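You operate a simulated robot arm through the tools that you are given. There is no shell and no other tool.

You are at the controls of a simulated two-armed robot. One attempt, no reset.

JOB
Hold the white square tub on the deck of the flat trolley steady with one hand and put the grey cloth in it with the other.

Only the result counts: the job must be done as asked and must still hold three seconds after the hand-in. Knocking over, shifting, dropping, spilling or breaking anything else fails it. Flat cloth is picked up by pressing the open fingertips on it (5 to 10 N) and closing them slowly along it; thin cloth reads only 2 to 8 mm in the jaws.

ROBOT AND FRAMES
Two 7-joint arms with two-finger grippers on one trunk, on a base that moves. Base frame: it is fixed to the floor where the robot stands at the start and does not move with it; the origin is under the middle of the robot, x ahead of it, y to its left, z up. Readings come in mm, degrees, newtons and seconds.
The left shoulder is at the start at [51, 175, 1177], the right one opposite. With the tool pointing down near the work surface each hand reaches from about 100 to 840 mm from the robot's upright axis, wherever it stands, measured 20 degrees to its own side. Places, roughly: grey cloth [1750, -2750, 750]; white square tub [4500, -5500, 500]. Payload 2.94 kg a hand.
The TCP of each hand is the grasp point between the finger pads, 30 mm short of the fingertips. In the tool frame z runs along the fingers and y along their closing line. The gripper opens to 138 mm; its body begins 109 mm behind the TCP.
Orientation is that of the tool frame in the base frame, as a unit quaternion [x, y, z, w]. With the fingers straight down and closing along the base's y, the tool's x points along the base's -x, its y along +y and its z along -z.

CONTROLS
- The arms move only by the tool nudge_tool. It takes "left_deltas", "right_deltas" or both (then of equal length, played together; a hand with none holds still); each is one flat list of numbers, 7 for each row, row after row: the shift along the base's x, y, z in mm, then the turn, a rotation vector about the base's x, y, z in degrees, then the finger opening in mm, from 0 to 138. In form: [x, y, z, ax, ay, az, grip, x, y, z, ax, ay, az, grip, ...]. A call has 1 to 20 rows; each row is the pose to reach, as a shift and turn from the pose commanded when the call began. A row lasts 0.2 s, in which the tool goes at most 50 mm and 8.6 degrees; a call with a longer step from one row to the next is refused whole, and so is a gripper value outside its range. Where a pose cannot be reached the arm comes as near as it can. A force on the tool above 40 N (or 10 N above the force at the start of the call, whichever is more), or a blocked arm, ends the call early, and 0.2 s more pass. The fingers move at their own pace (about 45 mm/s each) and stop on an object; they squeeze with about 27 N. The grip force told is the motor's: it shows also when the fingers shut on nothing. Time passes only in rows, and 0.2 s behind the last, so rows that repeat a pose let the fingers close. It gives the time, the measured TCP pose, the force on the tool (base axes), the opening and the grip force at its end, in the units of the frame above (readings bear some noise), with the torque about the TCP (base axes, N m) and any sound that the robot's microphone picked up.
- Cameras (640 x 400 px; columns grow to the right, rows downward): "scene" is now at [132.3, -4.8, 1661]; the picture's right is [-0.06, -1.00, 0.00], its down [-0.67, 0.04, -0.74] and it looks along [0.74, -0.04, -0.67] (base axes); focal length 284 px, centre (320, 200). "left" rides on the left gripper at [71, -19, -146] in its tool frame; the picture's right is [0.26, 0.96, 0.00], its down [-0.85, 0.23, -0.48] and it looks along [-0.46, 0.12, 0.88] (tool axes); focal length 280 px, centre (320, 200). "right" rides on the right gripper at [71, 19, -146] in its tool frame; the picture's right is [-0.26, 0.97, 0.00], its down [-0.85, -0.23, -0.48] and it looks along [-0.46, -0.12, 0.88] (tool axes); focal length 280 px, centre (320, 200). There is no depth. A picture from a camera that has moved, and an enlarged one, comes with that camera's place and axes in the base frame and with its lens.
- grab_frame(camera): a new picture of that camera. It takes no simulated time.
- raise_lower(by): moves the trunk up (or, below 0, down) by that many mm; the arms and the scene camera ride with it, the base frame stays. It gives what a move gives, with no picture.
- drive_base(legs): drives the robot by 1 to 6 legs, each [ahead, turn to the left] in mm and degrees, along the robot's own axes; the way and the turn of a leg run together, so that a leg with both is an arc; at most 1500 mm and 180 degrees a leg. The arms and the cameras ride along, it lands a little off, and it stops where it bumps. It gives what a move gives.
- turn_head(pan, tilt): turns the head with the scene camera to pan (to the left, within 120 degrees either way) and tilt (down, from -29 to 69), counted from straight ahead of the robot (the tilt from the chest, where the trunk bows). It gives what a move gives.
- inspect(camera, box): a new picture of the part [left, top, right, bottom] of that camera's present view, enlarged. It takes no simulated time.
- job_done(): hands the job in; it is judged then, once.

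Nothing tells you exact positions but the pictures and the camera data. Unless the task says otherwise, let go and move clear before handing in.

The tools are called after ">>>" as name(argument=value, ...) on one line, values as JSON. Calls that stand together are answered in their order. nudge_tool: Moves the arms, as the interface text tells. Its arguments: {"type":"object","properties":{"left_deltas":{"type":"array"},"right_deltas":{"type":"array"}},"required":[]} The other tools are called the same way: raise_lower (by) moves the trunk up or down; drive_base (legs) drives the base; turn_head (pan, tilt) turns the head that bears the scene camera; grab_frame (camera) takes a picture; inspect (camera, box) takes an enlarged picture of a part of a camera's view; job_done () hands the job in.

At the start:

```text
t: 0.0
left_tool_pos: [525.5, 179.4, 1054.2]
left_tcp_rot: [0.0, 1.0, 0.0, -0.001]
left_ft_force: [-0.9, 0.5, -0.4]
left_moment: [-0.01, 0.01, -0.01]
left_gripper_width: 138.1
left_gripper_force: 0.1
right_tool_pos: [379.5, -206.6, 1098.2]
right_tcp_rot: [0.0, 1.0, 0.0, -0.001]
right_ft_force: [-0.2, -0.3, -0.4]
right_moment: [0.01, 0.0, 0.01]
right_gripper_width: 138.0
right_gripper_force: 0.2
trunk travel left (down, up): [-350.0, 384.0]
robot x, y, heading: [1.3, -2.5, -0.1]
head pan, tilt (commanded): [-3.2, 42.0]
```

scene: 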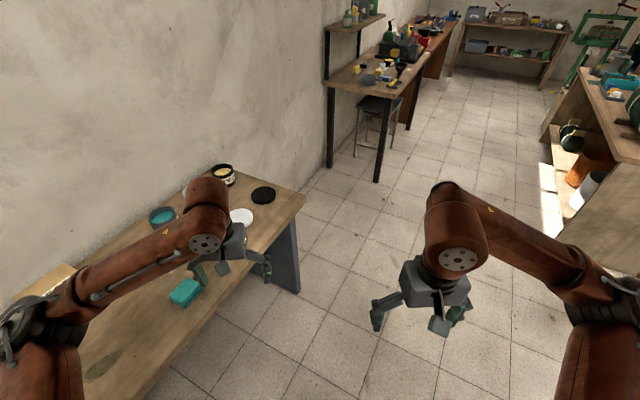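
right: 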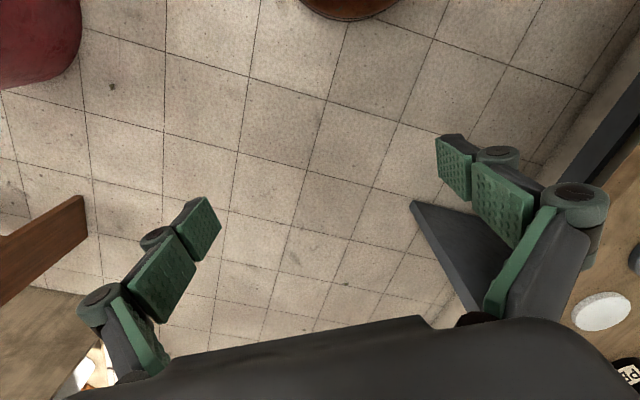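
left: 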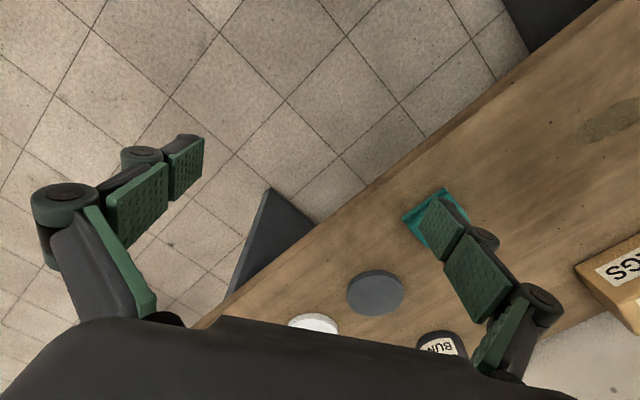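

I see a workshop: a bench close on my left, another bench ahead, and something on the right. The cloth should be to the right and ahead (about [1750, -2750]), the tub further off that way, so I look around with the head first.

>>> turn_head(pan=-60, tilt=25)

```text
t: 1.3
left_tool_pos: [526.4, 178.6, 1054.3]
left_tcp_rot: [0.0, 1.0, 0.0, 0.0]
left_ft_force: [-0.1, 1.1, 0.2]
left_moment: [-0.01, 0.0, -0.04]
left_gripper_width: 138.0
left_gripper_force: 0.2
right_tool_pos: [378.4, -206.9, 1098.2]
right_tcp_rot: [0.0, 1.0, 0.0, 0.0]
right_ft_force: [-0.3, -0.5, -1.1]
right_moment: [0.01, 0.01, 0.02]
right_gripper_width: 138.0
right_gripper_force: 0.2
trunk travel left (down, up): [-350.0, 384.0]
robot x, y, heading: [-3.9, -1.5, -0.2]
head pan, tilt (commanded): [-60.0, 25.0]
```

The head is now turned toward the right. I take a picture to find the cloth and the way there.

>>> grab_frame(camera="scene")

```text
taken
camera scene: at [95.0, -79.8, 1687.3], right [-0.87, -0.5, 0.0], down [-0.21, 0.37, -0.91], along [0.45, -0.78, -0.42], focal length 284 px, centre (320, 200)
```

scene: 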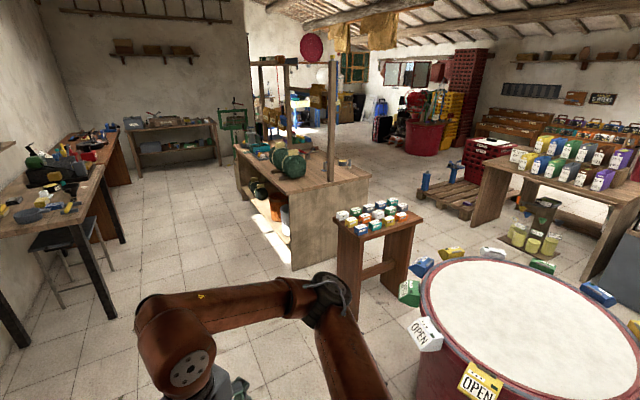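

The bench with the post and green rolls at about (300,165) matches the cloth's rough place, and the tub's is behind it near (273,122). I enlarge both regions.

>>> inspect(camera="scene", box=[220, 110, 380, 210])

>>> inspect(camera="scene", box=[230, 40, 390, 140])

>>> inspect(camera="scene", box=[330, 140, 650, 340])

```text
4.00 times, centred on (300, 160) of scene
camera zoom: at [95.0, -79.8, 1687.3], right [-0.87, -0.5, 0.0], down [-0.21, 0.37, -0.91], along [0.45, -0.78, -0.42], focal length 1136 px, centre (400, 360)
```

zoom: 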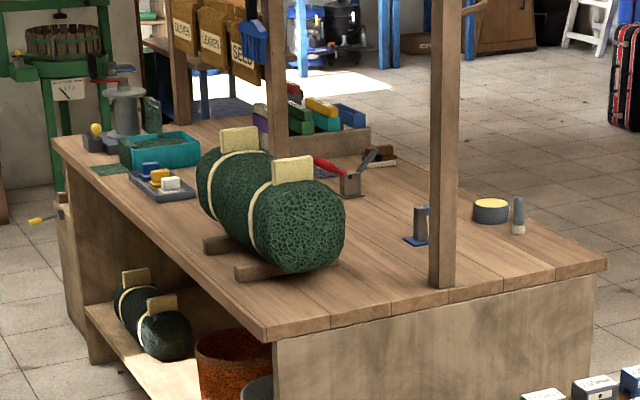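

```text
4.00 times, centred on (310, 90) of scene
camera zoom: at [95.0, -79.8, 1687.3], right [-0.87, -0.5, 0.0], down [-0.21, 0.37, -0.91], along [0.45, -0.78, -0.42], focal length 1136 px, centre (360, 640)
```

zoom: 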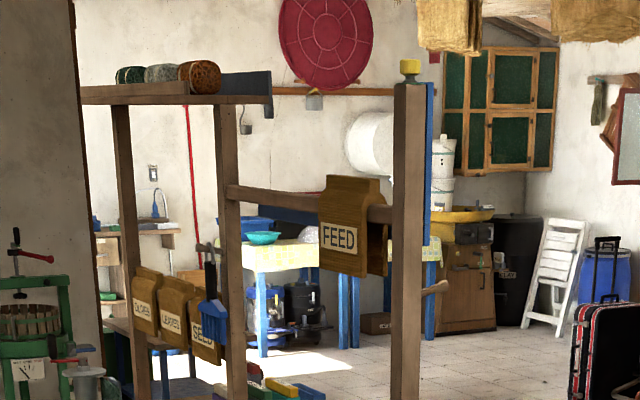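

```text
refused: 650 is not a number from 0 to 640
```

The bench with the green rolls runs roughly from [1400,-1790] to [3050,-2810], and the cloth should be on its far side, perhaps behind the post. I raise the trunk for a better overview before choosing a route.

>>> raise_lower(by=370)

>>> grab_frame(camera="scene")

>>> inspect(camera="scene", box=[220, 110, 380, 210])

```text
t: 4.8
left_tool_pos: [526.7, 179.7, 1424.9]
left_tcp_rot: [0.0, 1.0, 0.001, -0.001]
left_ft_force: [0.5, 0.1, -0.2]
left_moment: [-0.02, 0.02, 0.03]
left_gripper_width: 138.2
left_gripper_force: 0.2
right_tool_pos: [377.8, -207.3, 1468.8]
right_tcp_rot: [-0.001, 1.0, 0.0, -0.001]
right_ft_force: [0.6, 0.0, 0.5]
right_moment: [0.03, -0.01, 0.0]
right_gripper_width: 137.9
right_gripper_force: 0.1
trunk travel left (down, up): [-720.0, 14.0]
robot x, y, heading: [0.3, -0.6, -0.1]
head pan, tilt (commanded): [-60.0, 25.0]
```

```text
taken
camera scene: at [27.9, -79.9, 2057.1], right [-0.87, -0.5, 0.0], down [-0.21, 0.37, -0.91], along [0.45, -0.78, -0.42], focal length 284 px, centre (320, 200)
```

scene: 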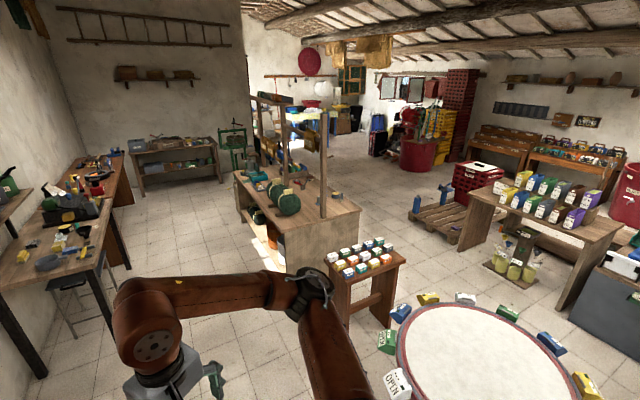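

```text
4.00 times, centred on (300, 160) of scene
camera zoom: at [27.9, -79.9, 2057.1], right [-0.87, -0.5, 0.0], down [-0.21, 0.37, -0.91], along [0.45, -0.78, -0.42], focal length 1136 px, centre (400, 360)
```

zoom: 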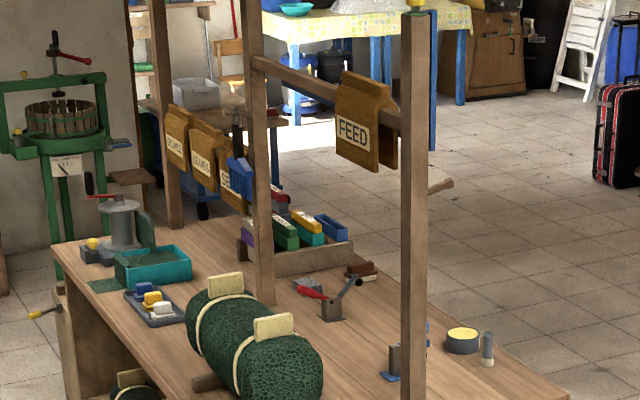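

The white tub seems to be at about [4850,-5750] on a trolley behind the bench, which fits its rough place. I zoom in more on the bench top to find the grey cloth.

>>> inspect(camera="scene", box=[280, 170, 360, 220])

>>> inspect(camera="scene", box=[230, 160, 310, 210])

>>> inspect(camera="scene", box=[230, 115, 310, 165])

```text
8.00 times, centred on (320, 195) of scene
camera zoom: at [27.9, -79.9, 2057.1], right [-0.87, -0.5, 0.0], down [-0.21, 0.37, -0.91], along [0.45, -0.78, -0.42], focal length 2273 px, centre (320, 240)
```

zoom: 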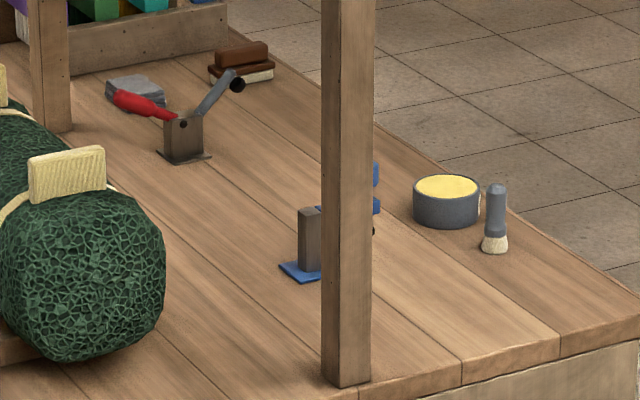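

```text
8.00 times, centred on (270, 185) of scene
camera zoom: at [27.9, -79.9, 2057.1], right [-0.87, -0.5, 0.0], down [-0.21, 0.37, -0.91], along [0.45, -0.78, -0.42], focal length 2273 px, centre (720, 320)
```

zoom: 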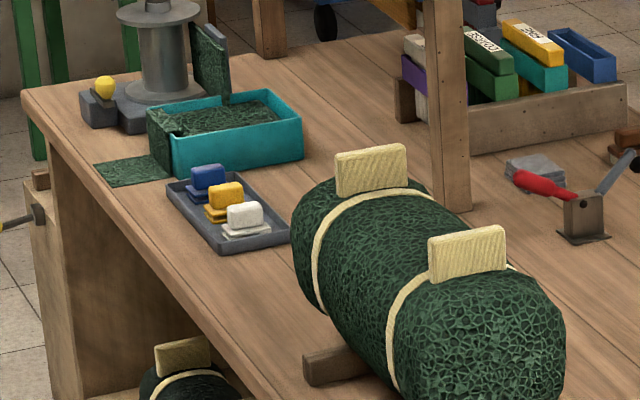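

```text
8.00 times, centred on (270, 140) of scene
camera zoom: at [27.9, -79.9, 2057.1], right [-0.87, -0.5, 0.0], down [-0.21, 0.37, -0.91], along [0.45, -0.78, -0.42], focal length 2273 px, centre (720, 680)
```

zoom: 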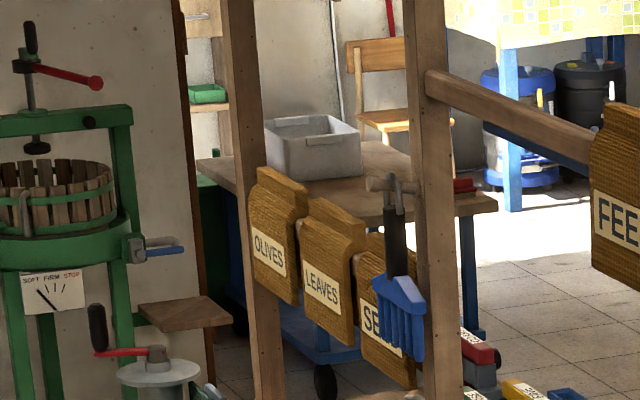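

The grey folded cloth lies near [1940,-2830] on the far half of the bench, behind a tool with a red handle, and the white tub stands on a wooden-decked trolley beyond. The way round the bench's left end looks open, so I look down that corridor before driving.

>>> turn_head(pan=-32, tilt=30)

>>> grab_frame(camera="scene")

```text
t: 5.8
left_tool_pos: [526.8, 178.6, 1423.6]
left_tcp_rot: [0.0, 1.0, 0.0, 0.0]
left_ft_force: [1.1, -0.8, 0.0]
left_moment: [0.0, 0.03, 0.01]
left_gripper_width: 137.8
left_gripper_force: 0.0
right_tool_pos: [378.5, -207.3, 1468.6]
right_tcp_rot: [0.0, 1.0, 0.0, 0.0]
right_ft_force: [-0.5, 0.3, -0.2]
right_moment: [-0.03, 0.02, -0.01]
right_gripper_width: 138.2
right_gripper_force: 0.0
trunk travel left (down, up): [-720.0, 14.0]
robot x, y, heading: [-1.1, -3.2, 0.1]
head pan, tilt (commanded): [-32.0, 30.0]
```

```text
taken
camera scene: at [58.3, -48.1, 2049.3], right [-0.53, -0.85, 0.0], down [-0.42, 0.27, -0.87], along [0.73, -0.46, -0.5], focal length 284 px, centre (320, 200)
```

scene: 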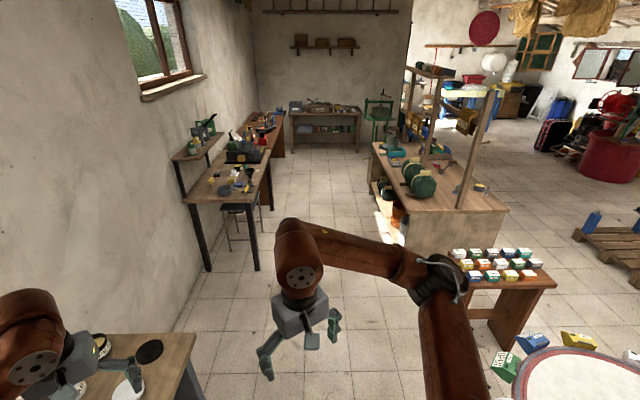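

The corridor along the bench's left side is open, about 1.3 m wide, with its centre line nearly through where I stand at heading -32. I turn and drive the first stretch.

>>> drive_base(legs=[[0, -32.5], [1500, 0]])

>>> turn_head(pan=0, tilt=35)

>>> grab_frame(camera="scene")

```text
t: 14.8
left_tool_pos: [1842.4, -901.6, 1423.9]
left_tcp_rot: [0.263, 0.965, 0.0, 0.0]
left_ft_force: [-0.6, -0.5, -0.5]
left_moment: [0.02, -0.02, -0.03]
left_gripper_width: 138.0
left_gripper_force: 0.0
right_tool_pos: [1519.3, -1159.0, 1468.3]
right_tcp_rot: [0.264, 0.965, 0.0, 0.001]
right_ft_force: [-0.1, 0.3, -0.7]
right_moment: [0.03, -0.01, 0.03]
right_gripper_width: 138.3
right_gripper_force: 0.1
trunk travel left (down, up): [-720.0, 14.0]
robot x, y, heading: [1299.8, -788.4, -30.8]
head pan, tilt (commanded): [-32.0, 30.0]
```

```text
t: 15.8
left_tool_pos: [1842.6, -901.4, 1423.9]
left_tcp_rot: [0.263, 0.965, 0.0, 0.0]
left_ft_force: [0.7, 0.6, -0.4]
left_moment: [-0.02, -0.02, -0.04]
left_gripper_width: 138.0
left_gripper_force: 0.1
right_tool_pos: [1519.8, -1158.7, 1468.4]
right_tcp_rot: [0.263, 0.965, -0.001, 0.0]
right_ft_force: [0.6, -1.0, -0.4]
right_moment: [0.0, -0.01, -0.02]
right_gripper_width: 138.0
right_gripper_force: 0.1
trunk travel left (down, up): [-720.0, 14.0]
robot x, y, heading: [1299.2, -790.2, -30.7]
head pan, tilt (commanded): [0.0, 35.0]
```

```text
taken
camera scene: at [1358.1, -822.9, 2041.5], right [-0.51, -0.86, 0.0], down [-0.49, 0.29, -0.82], along [0.71, -0.42, -0.57], focal length 284 px, centre (320, 200)
```

scene: 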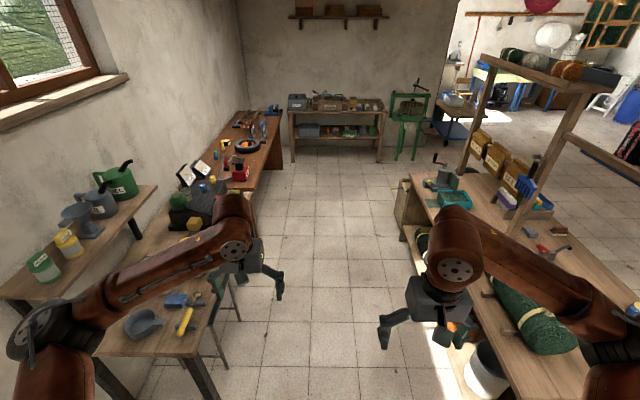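

The corridor stays clear; the bench's far-left corner is at about [2770,-2550], some 2.1 m ahead along my way. I drive on 2.9 m past its end.

>>> drive_base(legs=[[0, -1.2], [1500, 0], [1400, 0]])

>>> turn_head(pan=-80, tilt=35)

>>> grab_frame(camera="scene")

```text
t: 30.0
left_tool_pos: [4273.9, -2424.4, 1425.2]
left_tcp_rot: [0.277, 0.961, 0.0, -0.001]
left_ft_force: [-0.3, 0.1, -0.3]
left_moment: [0.02, 0.04, -0.01]
left_gripper_width: 138.1
left_gripper_force: 0.0
right_tool_pos: [3943.6, -2671.8, 1467.6]
right_tcp_rot: [0.277, 0.961, 0.0, -0.001]
right_ft_force: [-0.5, 0.2, -0.1]
right_moment: [0.01, 0.01, 0.06]
right_gripper_width: 138.1
right_gripper_force: 0.1
trunk travel left (down, up): [-720.0, 14.0]
robot x, y, heading: [3731.1, -2291.6, -31.8]
head pan, tilt (commanded): [0.0, 35.0]
```

```text
t: 31.5
left_tool_pos: [4273.7, -2423.0, 1423.6]
left_tcp_rot: [0.276, 0.961, -0.001, 0.0]
left_ft_force: [-0.4, -0.2, -0.1]
left_moment: [-0.01, -0.04, 0.01]
left_gripper_width: 138.1
left_gripper_force: 0.1
right_tool_pos: [3944.4, -2672.4, 1469.2]
right_tcp_rot: [0.277, 0.961, 0.0, 0.0]
right_ft_force: [0.0, 0.0, 0.5]
right_moment: [-0.02, 0.02, 0.01]
right_gripper_width: 138.2
right_gripper_force: 0.1
trunk travel left (down, up): [-720.0, 14.0]
robot x, y, heading: [3730.1, -2295.2, -32.1]
head pan, tilt (commanded): [-80.0, 35.0]
```

```text
taken
camera scene: at [3684.0, -2366.2, 2041.5], right [-0.93, 0.38, 0.0], down [0.22, 0.53, -0.82], along [-0.31, -0.76, -0.57], focal length 284 px, centre (320, 200)
```

scene: 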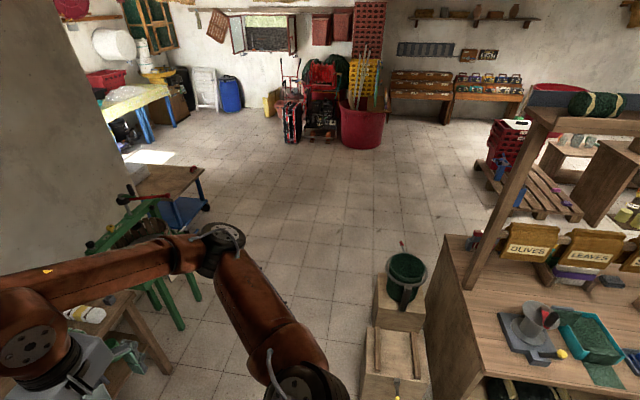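

At the bench's end stands a crate with a green pot, leaving a passage about 1.3 m wide between it and the green press. I move ahead 520 mm to be in the middle of it, then turn right and look.

>>> drive_base(legs=[[510, 0], [0, -90]])

>>> turn_head(pan=0, tilt=40)

>>> grab_frame(camera="scene")

```text
t: 38.3
left_tool_pos: [4043.9, -3106.8, 1424.5]
left_tcp_rot: [0.871, 0.491, 0.0, -0.001]
left_ft_force: [-1.1, 0.0, 0.0]
left_moment: [0.01, 0.01, 0.01]
left_gripper_width: 138.2
left_gripper_force: 0.0
right_tool_pos: [3789.4, -2782.0, 1469.3]
right_tcp_rot: [0.871, 0.492, 0.0, -0.001]
right_ft_force: [0.4, 0.0, -0.6]
right_moment: [0.01, -0.02, -0.03]
right_gripper_width: 138.0
right_gripper_force: 0.0
trunk travel left (down, up): [-720.0, 14.0]
robot x, y, heading: [4165.0, -2567.0, -121.1]
head pan, tilt (commanded): [-80.0, 35.0]
```

```text
t: 39.8
left_tool_pos: [4044.9, -3106.0, 1424.5]
left_tcp_rot: [0.871, 0.492, -0.001, 0.0]
left_ft_force: [0.6, -0.2, -0.6]
left_moment: [-0.02, 0.01, -0.05]
left_gripper_width: 138.1
left_gripper_force: 0.0
right_tool_pos: [3789.7, -2781.5, 1468.3]
right_tcp_rot: [0.871, 0.492, 0.0, -0.001]
right_ft_force: [-0.2, 0.0, 0.0]
right_moment: [0.03, -0.01, 0.02]
right_gripper_width: 138.1
right_gripper_force: 0.0
trunk travel left (down, up): [-720.0, 14.0]
robot x, y, heading: [4161.8, -2561.0, -121.0]
head pan, tilt (commanded): [0.0, 40.0]
```

```text
taken
camera scene: at [4130.1, -2619.3, 2033.9], right [-0.86, 0.52, 0.0], down [0.33, 0.55, -0.77], along [-0.4, -0.66, -0.64], focal length 284 px, centre (320, 200)
```

scene: 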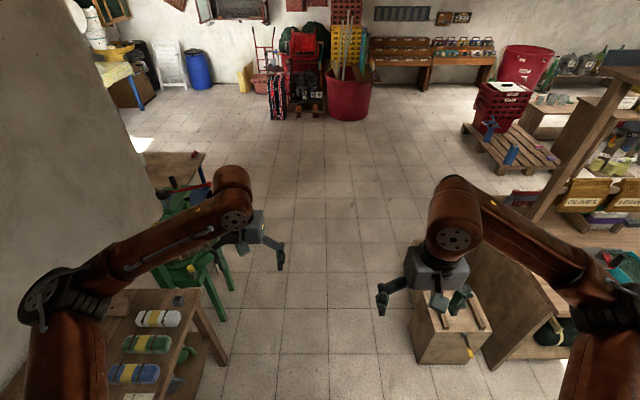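

The passage ahead is clear with about 640 mm on each side of my axis. I drive through it and then look right along the bench's far side.

>>> drive_base(legs=[[0, -0.5], [1500, 0], [700, 0]])

>>> turn_head(pan=-90, tilt=40)

>>> grab_frame(camera="scene")

>>> turn_head(pan=60, tilt=35)

>>> grab_frame(camera="scene")

```text
t: 51.0
left_tool_pos: [2858.6, -4962.3, 1423.8]
left_tcp_rot: [0.877, 0.48, -0.001, 0.0]
left_ft_force: [0.3, -0.5, -0.8]
left_moment: [0.01, 0.01, 0.02]
left_gripper_width: 138.1
left_gripper_force: 0.0
right_tool_pos: [2612.5, -4627.0, 1469.8]
right_tcp_rot: [0.877, 0.48, 0.001, 0.001]
right_ft_force: [0.1, 0.2, 0.2]
right_moment: [-0.02, -0.03, 0.0]
right_gripper_width: 138.1
right_gripper_force: 0.0
trunk travel left (down, up): [-720.0, 14.0]
robot x, y, heading: [2992.2, -4416.3, -122.8]
head pan, tilt (commanded): [0.0, 40.0]
```

```text
t: 52.6
left_tool_pos: [2858.1, -4961.0, 1424.7]
left_tcp_rot: [0.877, 0.481, 0.0, -0.001]
left_ft_force: [-0.1, -0.2, -0.5]
left_moment: [-0.01, -0.02, 0.02]
left_gripper_width: 138.5
left_gripper_force: 0.0
right_tool_pos: [2613.1, -4628.7, 1467.6]
right_tcp_rot: [0.878, 0.479, 0.0, 0.0]
right_ft_force: [-0.9, -0.4, 0.9]
right_moment: [0.01, 0.03, 0.0]
right_gripper_width: 138.0
right_gripper_force: 0.1
trunk travel left (down, up): [-720.0, 14.0]
robot x, y, heading: [2994.3, -4420.1, -122.9]
head pan, tilt (commanded): [-90.0, 40.0]
```

```text
taken
camera scene: at [2931.6, -4358.6, 2033.9], right [0.54, 0.84, 0.0], down [0.54, -0.35, -0.77], along [-0.65, 0.41, -0.64], focal length 284 px, centre (320, 200)
```

scene: 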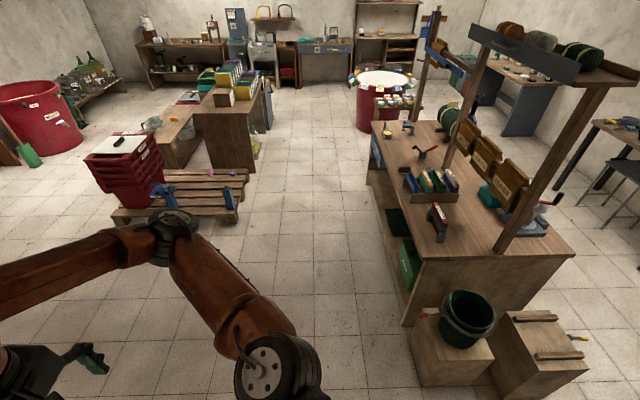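

```text
t: 55.0
left_tool_pos: [2857.7, -4961.6, 1424.5]
left_tcp_rot: [0.877, 0.481, 0.0, 0.0]
left_ft_force: [0.2, 0.1, 0.1]
left_moment: [-0.02, 0.0, 0.0]
left_gripper_width: 138.4
left_gripper_force: 0.0
right_tool_pos: [2613.5, -4629.2, 1468.8]
right_tcp_rot: [0.878, 0.479, 0.001, 0.0]
right_ft_force: [-0.4, 0.4, 0.7]
right_moment: [0.04, 0.0, -0.03]
right_gripper_width: 138.1
right_gripper_force: 0.0
trunk travel left (down, up): [-720.0, 14.0]
robot x, y, heading: [2994.0, -4422.4, -122.5]
head pan, tilt (commanded): [60.0, 35.0]
```

```text
taken
camera scene: at [3043.5, -4482.8, 2041.5], right [-0.89, -0.46, 0.0], down [-0.26, 0.51, -0.82], along [0.38, -0.73, -0.57], focal length 284 px, centre (320, 200)
```

scene: 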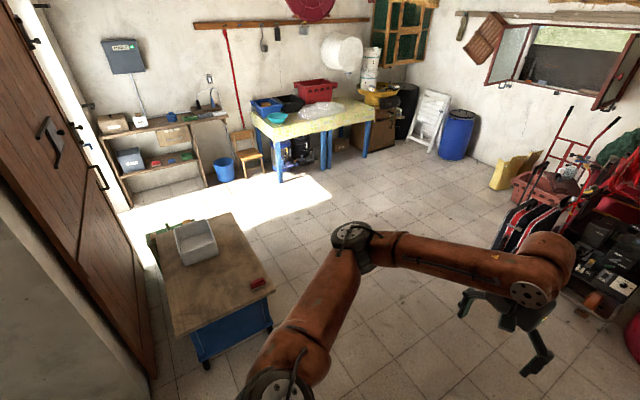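

The trolley with the tub stands in the corner near [4650,-5480], and the bench's far side is open floor with the cloth about 1.7 m along it. I turn right and drive along the bench to come abreast of the cloth.

>>> drive_base(legs=[[0, -88.4], [1400, 0]])

>>> turn_head(pan=-65, tilt=45)

>>> grab_frame(camera="scene")

```text
t: 65.7
left_tool_pos: [1227.8, -3592.4, 1424.8]
left_tcp_rot: [0.964, -0.266, 0.0, 0.0]
left_ft_force: [-0.1, 0.1, -0.2]
left_moment: [-0.03, -0.02, 0.0]
left_gripper_width: 137.9
left_gripper_force: 0.1
right_tool_pos: [1551.8, -3337.6, 1469.0]
right_tcp_rot: [0.964, -0.266, 0.0, 0.0]
right_ft_force: [-0.4, -1.1, 0.3]
right_moment: [-0.04, 0.01, -0.03]
right_gripper_width: 138.1
right_gripper_force: 0.1
trunk travel left (down, up): [-720.0, 14.0]
robot x, y, heading: [1772.7, -3708.1, 148.8]
head pan, tilt (commanded): [60.0, 35.0]
```

```text
t: 67.8
left_tool_pos: [1226.1, -3593.0, 1425.1]
left_tcp_rot: [0.964, -0.266, 0.0, 0.0]
left_ft_force: [0.0, 0.2, -0.7]
left_moment: [0.03, 0.02, 0.02]
left_gripper_width: 137.9
left_gripper_force: 0.0
right_tool_pos: [1551.9, -3338.2, 1468.5]
right_tcp_rot: [0.964, -0.266, 0.0, 0.001]
right_ft_force: [0.9, -0.2, 0.2]
right_moment: [0.03, 0.01, 0.0]
right_gripper_width: 137.9
right_gripper_force: 0.0
trunk travel left (down, up): [-720.0, 14.0]
robot x, y, heading: [1769.2, -3708.1, 148.9]
head pan, tilt (commanded): [-65.0, 45.0]
```

```text
taken
camera scene: at [1797.3, -3638.9, 2026.6], right [0.99, -0.1, 0.0], down [-0.07, -0.7, -0.71], along [0.07, 0.7, -0.71], focal length 284 px, centre (320, 200)
```

scene: 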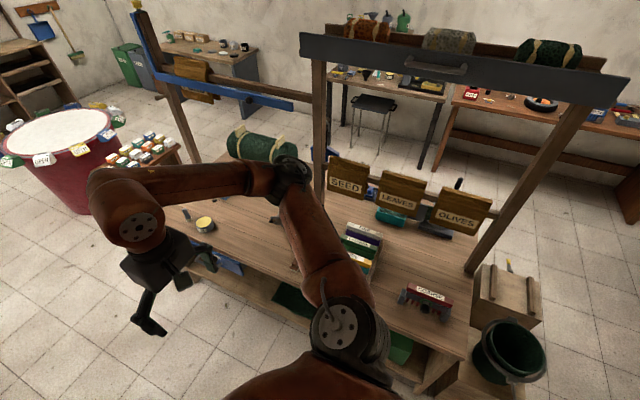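

My raised arm hides the cloth from here; the bench edge is about 640 mm to my right. I drive on a little and turn to face the bench.

>>> drive_base(legs=[[330, 0], [0, -90]])

>>> turn_head(pan=0, tilt=50)

>>> grab_frame(camera="scene")

>>> grab_frame(camera="right")

>>> grab_frame(camera="left")

```text
t: 73.8
left_tool_pos: [1617.0, -2997.4, 1424.0]
left_tcp_rot: [-0.484, 0.875, -0.001, 0.0]
left_ft_force: [0.2, -1.1, -0.1]
left_moment: [0.02, -0.03, -0.02]
left_gripper_width: 138.0
left_gripper_force: 0.1
right_tool_pos: [1864.1, -3327.9, 1468.2]
right_tcp_rot: [-0.483, 0.875, 0.0, 0.001]
right_ft_force: [0.0, -0.5, -0.2]
right_moment: [-0.01, 0.04, 0.01]
right_gripper_width: 137.7
right_gripper_force: 0.0
trunk travel left (down, up): [-720.0, 14.0]
robot x, y, heading: [1487.8, -3542.7, 57.6]
head pan, tilt (commanded): [-65.0, 45.0]
```

```text
t: 75.2
left_tool_pos: [1616.4, -2998.0, 1425.0]
left_tcp_rot: [-0.484, 0.875, 0.0, 0.0]
left_ft_force: [0.3, -0.2, 0.0]
left_moment: [0.02, 0.01, 0.04]
left_gripper_width: 138.0
left_gripper_force: 0.1
right_tool_pos: [1865.4, -3328.3, 1468.9]
right_tcp_rot: [-0.483, 0.876, 0.0, 0.0]
right_ft_force: [-0.3, 0.5, -0.1]
right_moment: [0.0, 0.02, 0.03]
right_gripper_width: 138.1
right_gripper_force: 0.0
trunk travel left (down, up): [-720.0, 14.0]
robot x, y, heading: [1484.6, -3540.3, 57.5]
head pan, tilt (commanded): [0.0, 50.0]
```

```text
taken
camera scene: at [1519.7, -3490.8, 2019.7], right [0.85, -0.53, 0.0], down [-0.41, -0.65, -0.64], along [0.34, 0.54, -0.77], focal length 284 px, centre (320, 200)
```

scene: 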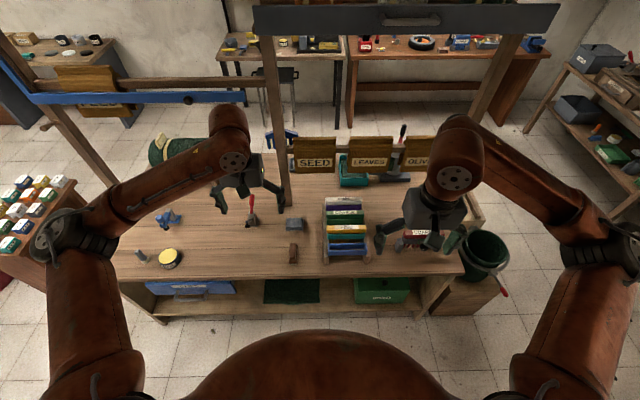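

```text
taken
camera right: at [1809.5, -3379.3, 1616.0], right [-0.68, 0.74, 0.0], down [0.65, 0.6, 0.48], along [0.35, 0.32, -0.88], focal length 280 px, centre (320, 200)
```

right: 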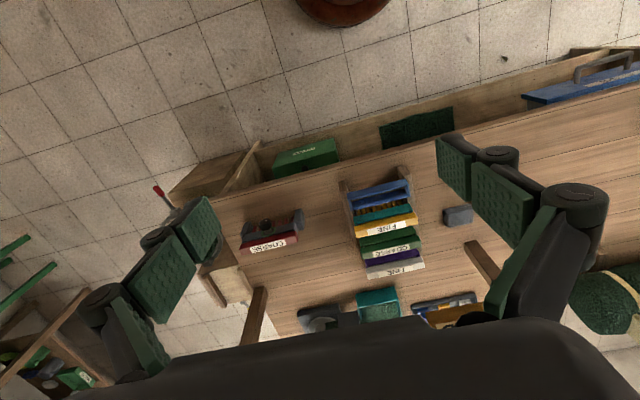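

```text
taken
camera left: at [1595.1, -3068.6, 1570.0], right [-0.96, 0.29, 0.0], down [0.26, 0.84, 0.48], along [0.14, 0.46, -0.88], focal length 280 px, centre (320, 200)
```

left: 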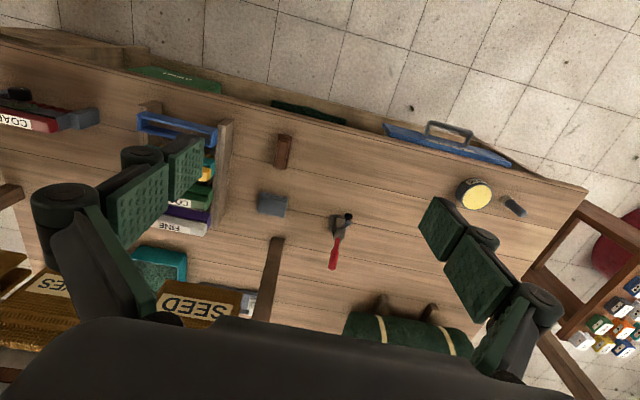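

Facing the bench I see a small grey folded thing at (295,225) between the rack of packets and the red-handled tool, with a brush in front of it. I zoom in on it.

>>> inspect(camera="scene", box=[220, 190, 380, 290])

>>> inspect(camera="scene", box=[265, 202, 329, 242])

>>> inspect(camera="left", box=[200, 120, 360, 280])

```text
4.00 times, centred on (300, 240) of scene
camera zoom: at [1519.7, -3490.8, 2019.7], right [0.85, -0.53, 0.0], down [-0.41, -0.65, -0.64], along [0.34, 0.54, -0.77], focal length 1136 px, centre (400, 40)
```

zoom: 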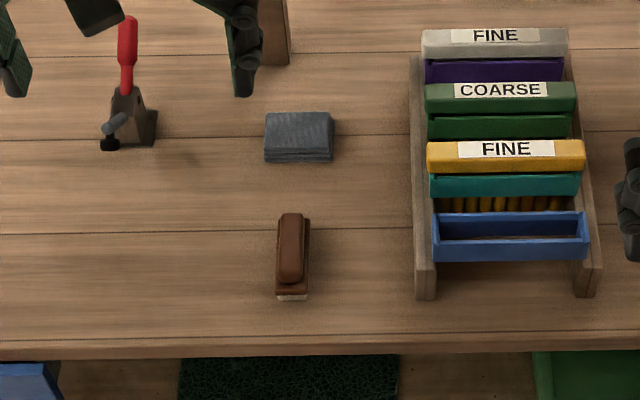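

```text
10.00 times, centred on (297, 222) of scene
camera zoom: at [1519.7, -3490.8, 2019.7], right [0.85, -0.53, 0.0], down [-0.41, -0.65, -0.64], along [0.34, 0.54, -0.77], focal length 2841 px, centre (550, -20)
```

zoom: 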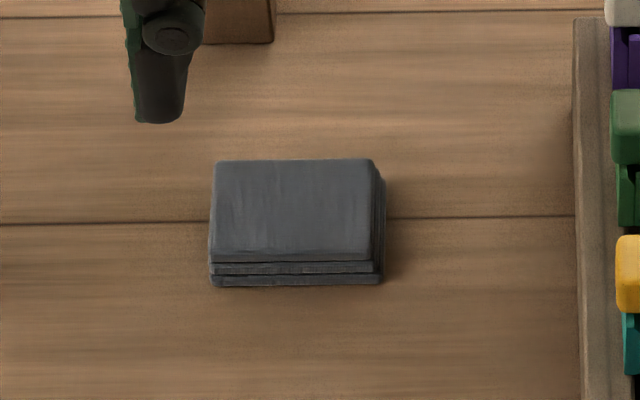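

```text
2.50 times, centred on (280, 200) of left
camera zoom: at [1595.1, -3068.6, 1570.0], right [-0.96, 0.29, 0.0], down [0.26, 0.84, 0.48], along [0.14, 0.46, -0.88], focal length 701 px, centre (420, 200)
```

zoom: 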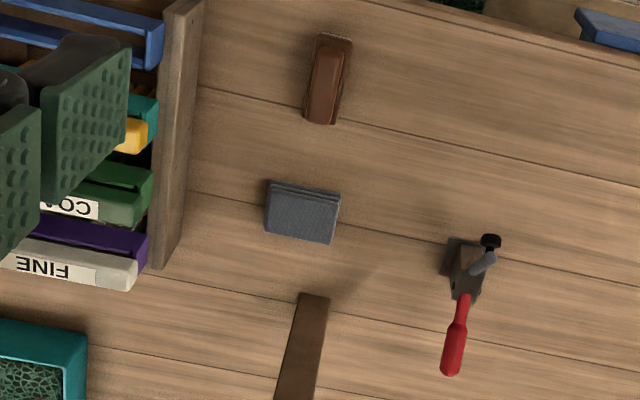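

The grey item is a neatly folded cloth, triangulated at about [1861,-2696,795], 914 mm ahead of my axis and 138 mm to the left; the bench edge is 634 mm ahead. I need to get about 170 mm closer, so I look down to judge the base's clearance.

>>> turn_head(pan=0, tilt=69)

>>> grab_frame(camera="scene")

```text
t: 76.0
left_tool_pos: [1616.3, -2998.3, 1423.7]
left_tcp_rot: [-0.483, 0.876, 0.0, 0.0]
left_ft_force: [-0.2, -0.1, -0.1]
left_moment: [0.01, -0.01, 0.02]
left_gripper_width: 137.8
left_gripper_force: 0.1
right_tool_pos: [1864.2, -3329.1, 1469.1]
right_tcp_rot: [-0.483, 0.876, 0.0, 0.001]
right_ft_force: [-0.3, -0.2, 0.2]
right_moment: [-0.02, 0.01, 0.01]
right_gripper_width: 137.9
right_gripper_force: 0.0
trunk travel left (down, up): [-720.0, 14.0]
robot x, y, heading: [1489.0, -3535.1, 57.7]
head pan, tilt (commanded): [0.0, 68.8]
```

```text
taken
camera scene: at [1508.2, -3508.4, 1997.8], right [0.85, -0.53, 0.0], down [-0.5, -0.79, -0.36], along [0.19, 0.31, -0.93], focal length 284 px, centre (320, 200)
```

scene: 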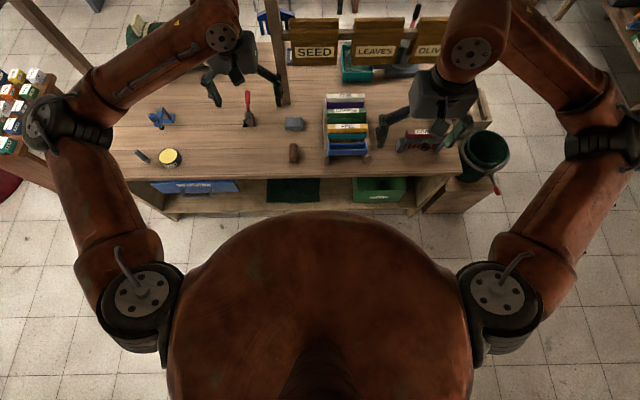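

Chest hides the base, but the front of it is only about 230 mm out, so stopping 460 mm from the bench edge should be safe. I drive ahead 90 mm, check, then the rest.

>>> drive_base(legs=[[90, 0]])

>>> drive_base(legs=[[80, 0]])

```text
t: 77.7
left_tool_pos: [1596.5, -3015.9, 1452.7]
left_tcp_rot: [-0.491, 0.87, 0.025, 0.034]
left_ft_force: [1.2, 0.1, 1.3]
left_moment: [-0.01, 0.04, -0.01]
left_gripper_width: 137.8
left_gripper_force: 0.0
right_tool_pos: [1853.7, -3358.5, 1483.7]
right_tcp_rot: [-0.484, 0.874, 0.016, 0.041]
right_ft_force: [-0.6, 0.5, 1.3]
right_moment: [-0.07, 0.04, 0.01]
right_gripper_width: 138.0
right_gripper_force: 0.0
trunk travel left (down, up): [-720.0, 14.0]
robot x, y, heading: [1535.0, -3464.6, 57.6]
head pan, tilt (commanded): [0.0, 68.8]
stopped in leg 1: the robot was blocked; the commanded pose is now the measured one
```

```text
t: 79.1
left_tool_pos: [1686.9, -2874.9, 1546.4]
left_tcp_rot: [-0.633, 0.76, -0.075, 0.128]
left_ft_force: [0.9, 0.1, -2.3]
left_moment: [-0.08, 0.1, -0.03]
left_gripper_width: 137.5
left_gripper_force: 0.1
right_tool_pos: [1894.5, -3207.9, 1551.7]
right_tcp_rot: [-0.409, 0.897, 0.166, -0.007]
right_ft_force: [1.0, 1.4, -2.2]
right_moment: [-0.06, 0.17, 0.04]
right_gripper_width: 138.0
right_gripper_force: 0.0
trunk travel left (down, up): [-720.0, 14.0]
robot x, y, heading: [1580.4, -3394.1, 58.1]
head pan, tilt (commanded): [0.0, 68.8]
stopped in leg 1: the robot was blocked; the commanded pose is now the measured one
```

The robot reported being blocked and both arms have been pushed out of pose, so something touched an arm. I stop and look before moving anything.

>>> grab_frame(camera="scene")

>>> grab_frame(camera="left")

>>> grab_frame(camera="right")

```text
taken
camera scene: at [1715.6, -3181.3, 2000.5], right [0.85, -0.53, 0.0], down [-0.51, -0.82, -0.26], along [0.14, 0.22, -0.97], focal length 284 px, centre (320, 200)
```

scene: 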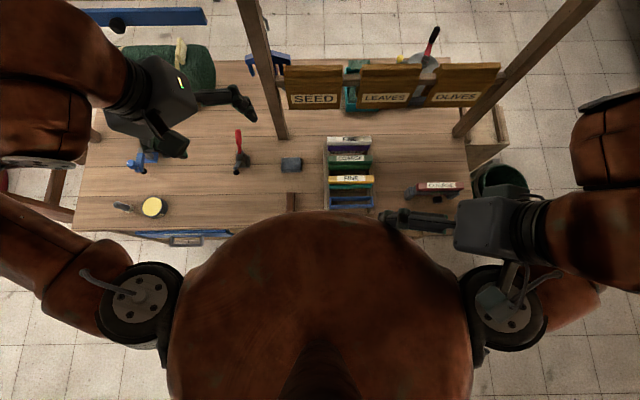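

```text
taken
camera left: at [1650.7, -2954.3, 1683.4], right [-0.95, -0.08, -0.29], down [-0.22, 0.85, 0.47], along [0.21, 0.52, -0.83], focal length 280 px, centre (320, 200)
```

left: 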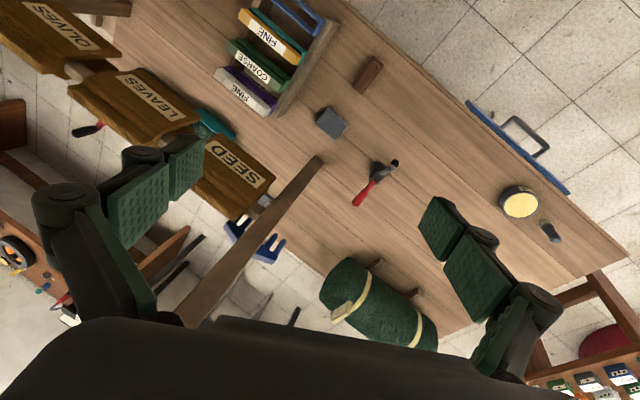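

```text
taken
camera right: at [1853.2, -3292.6, 1688.5], right [-0.53, 0.78, 0.32], down [0.8, 0.35, 0.49], along [0.27, 0.52, -0.81], focal length 280 px, centre (320, 200)
```

right: 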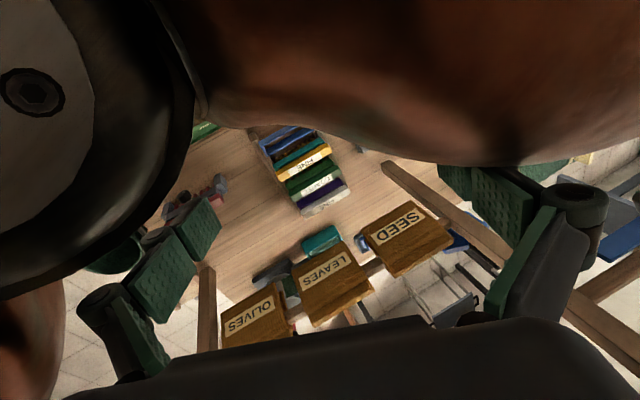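

The bench objects seem not to have moved (the cloth still computes to about [1865,-2698]), but my trunk has swung: back about 5°, then forward about 7°. I let time pass without moving to see whether it settles.

>>> nudge_tool(left_deltas=[0, 0, 0, 0, 0, 0, 138], right_deltas=[0, 0, 0, 0, 0, 0, 138])

>>> grab_frame(camera="scene")

```text
t: 79.4
left_tool_pos: [1655.5, -2947.1, 1627.8]
left_tcp_rot: [-0.667, 0.698, -0.129, 0.228]
left_ft_force: [0.9, 1.1, -1.9]
left_moment: [-0.15, -0.03, -0.09]
left_gripper_width: 137.4
left_gripper_force: 0.1
right_tool_pos: [1830.1, -3252.4, 1598.5]
right_tcp_rot: [-0.363, 0.888, 0.281, 0.002]
right_ft_force: [74.4, 113.3, 96.4]
right_moment: [-8.66, -4.51, 11.93]
right_gripper_width: 113.4
right_gripper_force: 0.0
trunk travel left (down, up): [-720.0, 14.0]
robot x, y, heading: [1580.8, -3394.9, 58.0]
head pan, tilt (commanded): [0.0, 68.8]
stopped in row 1 (left hand): the arm was blocked; the commanded pose is now the measured one
```

```text
taken
camera scene: at [1684.7, -3224.8, 2001.6], right [0.85, -0.53, 0.0], down [-0.51, -0.81, -0.29], along [0.15, 0.24, -0.96], focal length 284 px, centre (320, 200)
```

scene: 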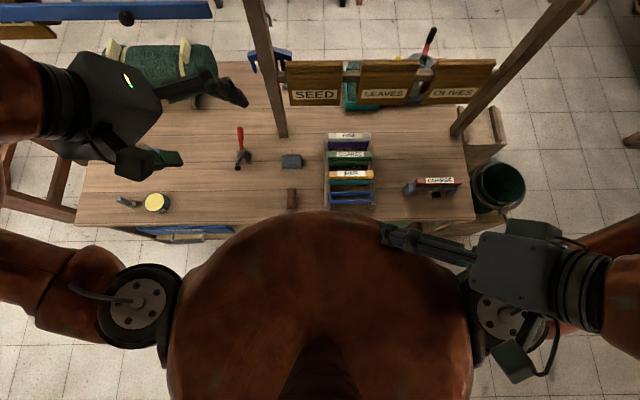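

The trunk is swinging back and the right fingers have come up against my own chest. I wait another short moment to see if the motion has died out.

>>> nudge_tool(left_deltas=[0, 0, 0, 0, 0, 0, 138], right_deltas=[0, 0, 0, 0, 0, 0, 138])

>>> grab_frame(camera="scene")

```text
t: 79.7
left_tool_pos: [1578.5, -3067.2, 1682.6]
left_tcp_rot: [0.674, -0.652, 0.136, -0.319]
left_ft_force: [0.1, 3.3, -0.8]
left_moment: [-0.19, 0.0, -0.22]
left_gripper_width: 137.8
left_gripper_force: 0.1
right_tool_pos: [1759.3, -3353.8, 1616.5]
right_tcp_rot: [-0.321, 0.883, 0.344, 0.009]
right_ft_force: [50.3, 89.3, 98.8]
right_moment: [-4.22, -4.52, 4.58]
right_gripper_width: 76.8
right_gripper_force: 0.1
trunk travel left (down, up): [-720.0, 14.0]
robot x, y, heading: [1578.5, -3391.9, 58.2]
head pan, tilt (commanded): [0.0, 68.8]
stopped in row 1 (right hand): the force on the tool passed its limit at 186 N (the readings are from after the stop); the commanded pose is now the measured one
```

```text
taken
camera scene: at [1628.3, -3319.3, 1999.8], right [0.85, -0.53, 0.0], down [-0.5, -0.8, -0.34], along [0.18, 0.29, -0.94], focal length 284 px, centre (320, 200)
```

scene: 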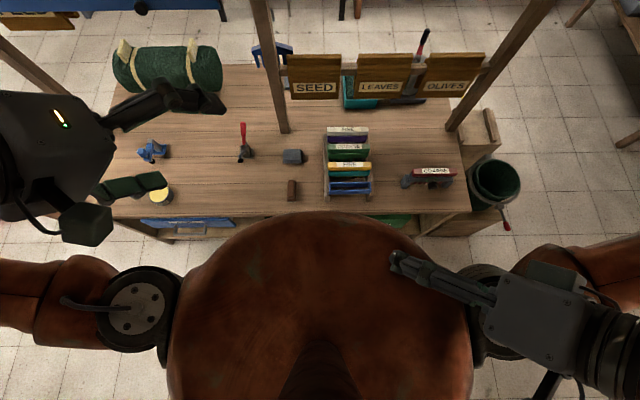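

The trunk is coming back upright but the arms were disturbed and the right fingers press on my chest. I pass some time with a head move, which leaves the arms alone, to let the swing die out.

>>> turn_head(pan=0, tilt=55)

>>> grab_frame(camera="scene")

```text
t: 80.5
left_tool_pos: [1591.1, -3046.8, 1602.1]
left_tcp_rot: [-0.662, 0.71, -0.125, 0.205]
left_ft_force: [-1.7, -2.1, 0.2]
left_moment: [0.24, -0.1, 0.14]
left_gripper_width: 138.3
left_gripper_force: 0.1
right_tool_pos: [1760.3, -3356.5, 1599.1]
right_tcp_rot: [-0.405, 0.862, 0.301, 0.045]
right_ft_force: [-1.7, -2.4, 1.8]
right_moment: [0.12, -0.12, -0.21]
right_gripper_width: 137.9
right_gripper_force: 0.1
trunk travel left (down, up): [-720.0, 14.0]
robot x, y, heading: [1580.6, -3392.1, 57.8]
head pan, tilt (commanded): [0.0, 55.0]
```

```text
taken
camera scene: at [1580.3, -3392.5, 2017.0], right [0.85, -0.53, 0.0], down [-0.43, -0.68, -0.59], along [0.32, 0.5, -0.8], focal length 284 px, centre (320, 200)
```

scene: 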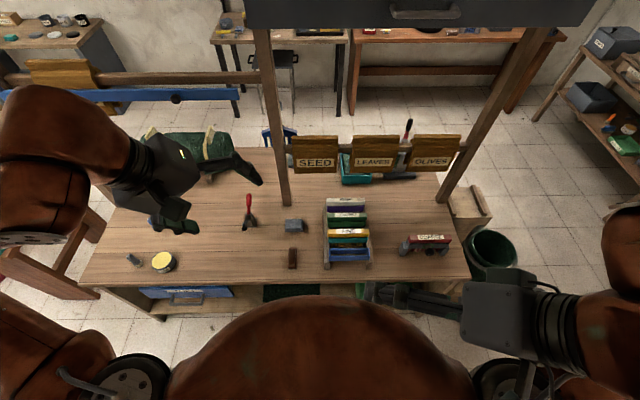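

The contact is gone and the trunk is nearly upright again. I wait some more with another head move and check that the readings are steady.

>>> turn_head(pan=0, tilt=50)

>>> turn_head(pan=0, tilt=54)

>>> grab_frame(camera="scene")

```text
t: 81.1
left_tool_pos: [1672.8, -2929.8, 1674.0]
left_tcp_rot: [0.695, -0.638, 0.169, -0.286]
left_ft_force: [0.8, 1.5, 0.3]
left_moment: [-0.09, 0.09, -0.05]
left_gripper_width: 137.9
left_gripper_force: 0.0
right_tool_pos: [1836.9, -3211.4, 1622.0]
right_tcp_rot: [-0.298, 0.891, 0.341, -0.034]
right_ft_force: [55.3, 98.9, 59.6]
right_moment: [-2.27, -3.16, 6.41]
right_gripper_width: 89.1
right_gripper_force: 0.0
trunk travel left (down, up): [-720.0, 14.0]
robot x, y, heading: [1579.5, -3390.3, 58.0]
head pan, tilt (commanded): [0.0, 50.0]
```

```text
t: 81.8
left_tool_pos: [1580.6, -3063.6, 1684.9]
left_tcp_rot: [0.673, -0.651, 0.139, -0.323]
left_ft_force: [0.3, 1.9, -0.5]
left_moment: [-0.16, 0.02, -0.16]
left_gripper_width: 138.1
left_gripper_force: 0.1
right_tool_pos: [1751.5, -3359.8, 1616.7]
right_tcp_rot: [-0.318, 0.888, 0.332, -0.014]
right_ft_force: [-27.3, 18.6, 91.3]
right_moment: [-4.45, -3.49, -1.56]
right_gripper_width: 70.1
right_gripper_force: 0.1
trunk travel left (down, up): [-720.0, 14.0]
robot x, y, heading: [1581.7, -3389.7, 58.0]
head pan, tilt (commanded): [0.0, 54.0]
```

```text
taken
camera scene: at [1638.0, -3300.2, 2016.3], right [0.85, -0.53, 0.0], down [-0.44, -0.7, -0.57], along [0.3, 0.48, -0.82], focal length 284 px, centre (320, 200)
```

scene: 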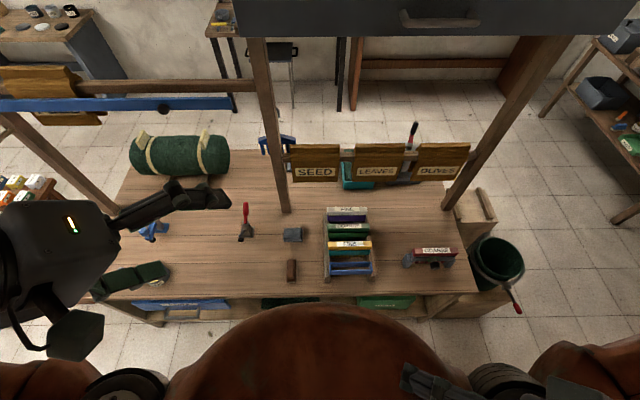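

The trunk keeps rocking at about a 1.4 s period, which suggests either contact with the bench or instability at this raised height. I back away from the bench first, then I will lower the trunk.

>>> drive_base(legs=[[-250, 0]])

>>> grab_frame(camera="scene")

```text
t: 82.5
left_tool_pos: [1582.1, -3069.4, 1611.5]
left_tcp_rot: [-0.666, 0.699, -0.148, 0.214]
left_ft_force: [-1.3, -1.2, 1.1]
left_moment: [0.14, -0.08, 0.11]
left_gripper_width: 137.8
left_gripper_force: 0.4
right_tool_pos: [1731.0, -3381.1, 1611.4]
right_tcp_rot: [-0.414, 0.843, 0.342, 0.041]
right_ft_force: [-0.8, -1.6, 0.3]
right_moment: [0.14, -0.13, -0.13]
right_gripper_width: 137.8
right_gripper_force: 0.2
trunk travel left (down, up): [-720.0, 14.0]
robot x, y, heading: [1576.7, -3399.8, 57.9]
head pan, tilt (commanded): [0.0, 54.0]
stopped in leg 1: the robot was blocked; the commanded pose is now the measured one
```

```text
taken
camera scene: at [1563.1, -3421.4, 2020.3], right [0.85, -0.53, 0.0], down [-0.42, -0.67, -0.62], along [0.33, 0.53, -0.79], focal length 284 px, centre (320, 200)
```

scene: 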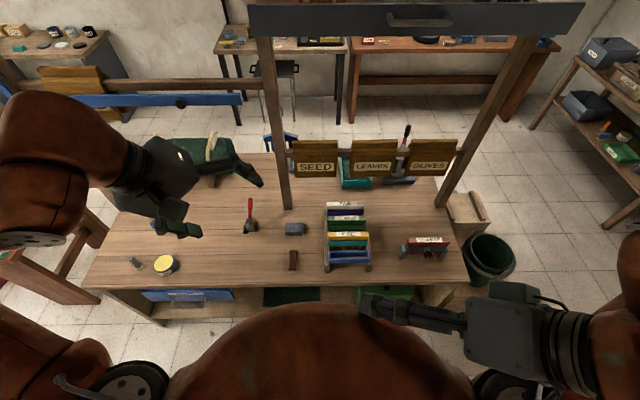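

The drive stopped at once, with the trunk still rocking, though the bench has not moved. I look level and upward for anything overhead that the head or chest may have hit.

>>> turn_head(pan=0, tilt=5)

>>> grab_frame(camera="scene")

```text
t: 83.7
left_tool_pos: [1637.8, -2999.7, 1681.7]
left_tcp_rot: [0.682, -0.64, 0.189, -0.298]
left_ft_force: [-0.3, 2.1, 0.2]
left_moment: [-0.12, 0.0, -0.14]
left_gripper_width: 138.1
left_gripper_force: 0.0
right_tool_pos: [1777.5, -3286.8, 1631.9]
right_tcp_rot: [-0.303, 0.876, 0.371, -0.048]
right_ft_force: [-16.3, 44.6, 65.3]
right_moment: [-3.72, -2.79, 0.86]
right_gripper_width: 103.0
right_gripper_force: 0.0
trunk travel left (down, up): [-720.0, 14.0]
robot x, y, heading: [1574.2, -3399.1, 57.8]
head pan, tilt (commanded): [0.0, 5.0]
```

```text
taken
camera scene: at [1703.9, -3193.6, 2090.1], right [0.85, -0.53, 0.0], down [-0.09, -0.14, -0.99], along [0.52, 0.84, -0.17], focal length 284 px, centre (320, 200)
```

scene: 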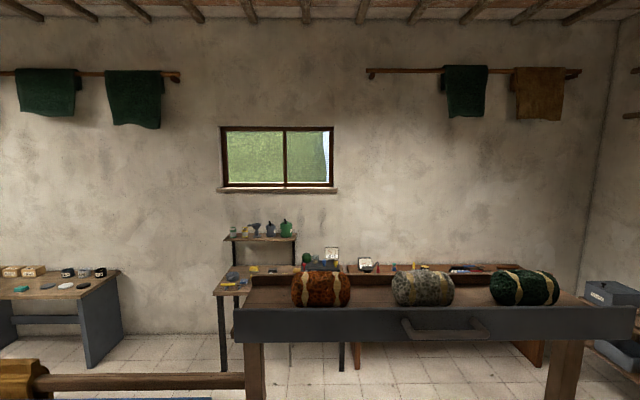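

Nothing overhead is near the head; the trunk itself is rocking in its raised state. I lower the trunk to calm it.

>>> raise_lower(by=-150)

>>> grab_frame(camera="scene")

```text
t: 84.0
left_tool_pos: [1537.0, -3153.4, 1705.4]
left_tcp_rot: [0.662, -0.622, 0.165, -0.385]
left_ft_force: [1.3, 1.3, -2.0]
left_moment: [-0.02, -0.02, -0.08]
left_gripper_width: 137.8
left_gripper_force: 0.0
right_tool_pos: [1695.7, -3432.9, 1623.4]
right_tcp_rot: [-0.272, 0.878, 0.393, -0.037]
right_ft_force: [-11.1, -1.0, 5.0]
right_moment: [-0.2, 0.02, -0.67]
right_gripper_width: 133.0
right_gripper_force: 0.2
trunk travel left (down, up): [-718.0, 16.0]
robot x, y, heading: [1573.3, -3399.6, 58.2]
head pan, tilt (commanded): [0.0, 5.0]
stopped: the force on the tool passed its limit at 98 N (the readings are from after the stop); the commanded pose is now the measured one
```

```text
taken
camera scene: at [1621.3, -3330.5, 2087.3], right [0.85, -0.53, 0.0], down [-0.05, -0.08, -1.0], along [0.53, 0.84, -0.09], focal length 284 px, centre (320, 200)
```

scene: 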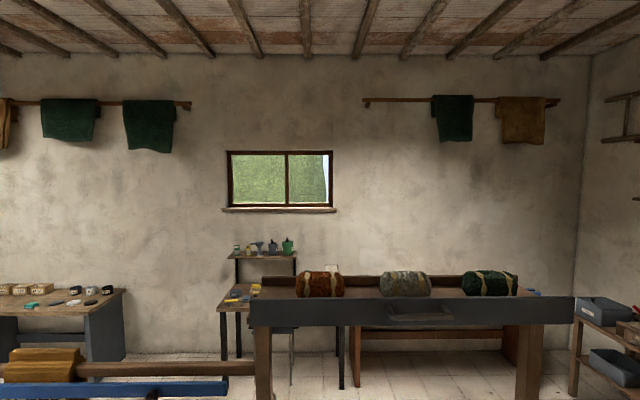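

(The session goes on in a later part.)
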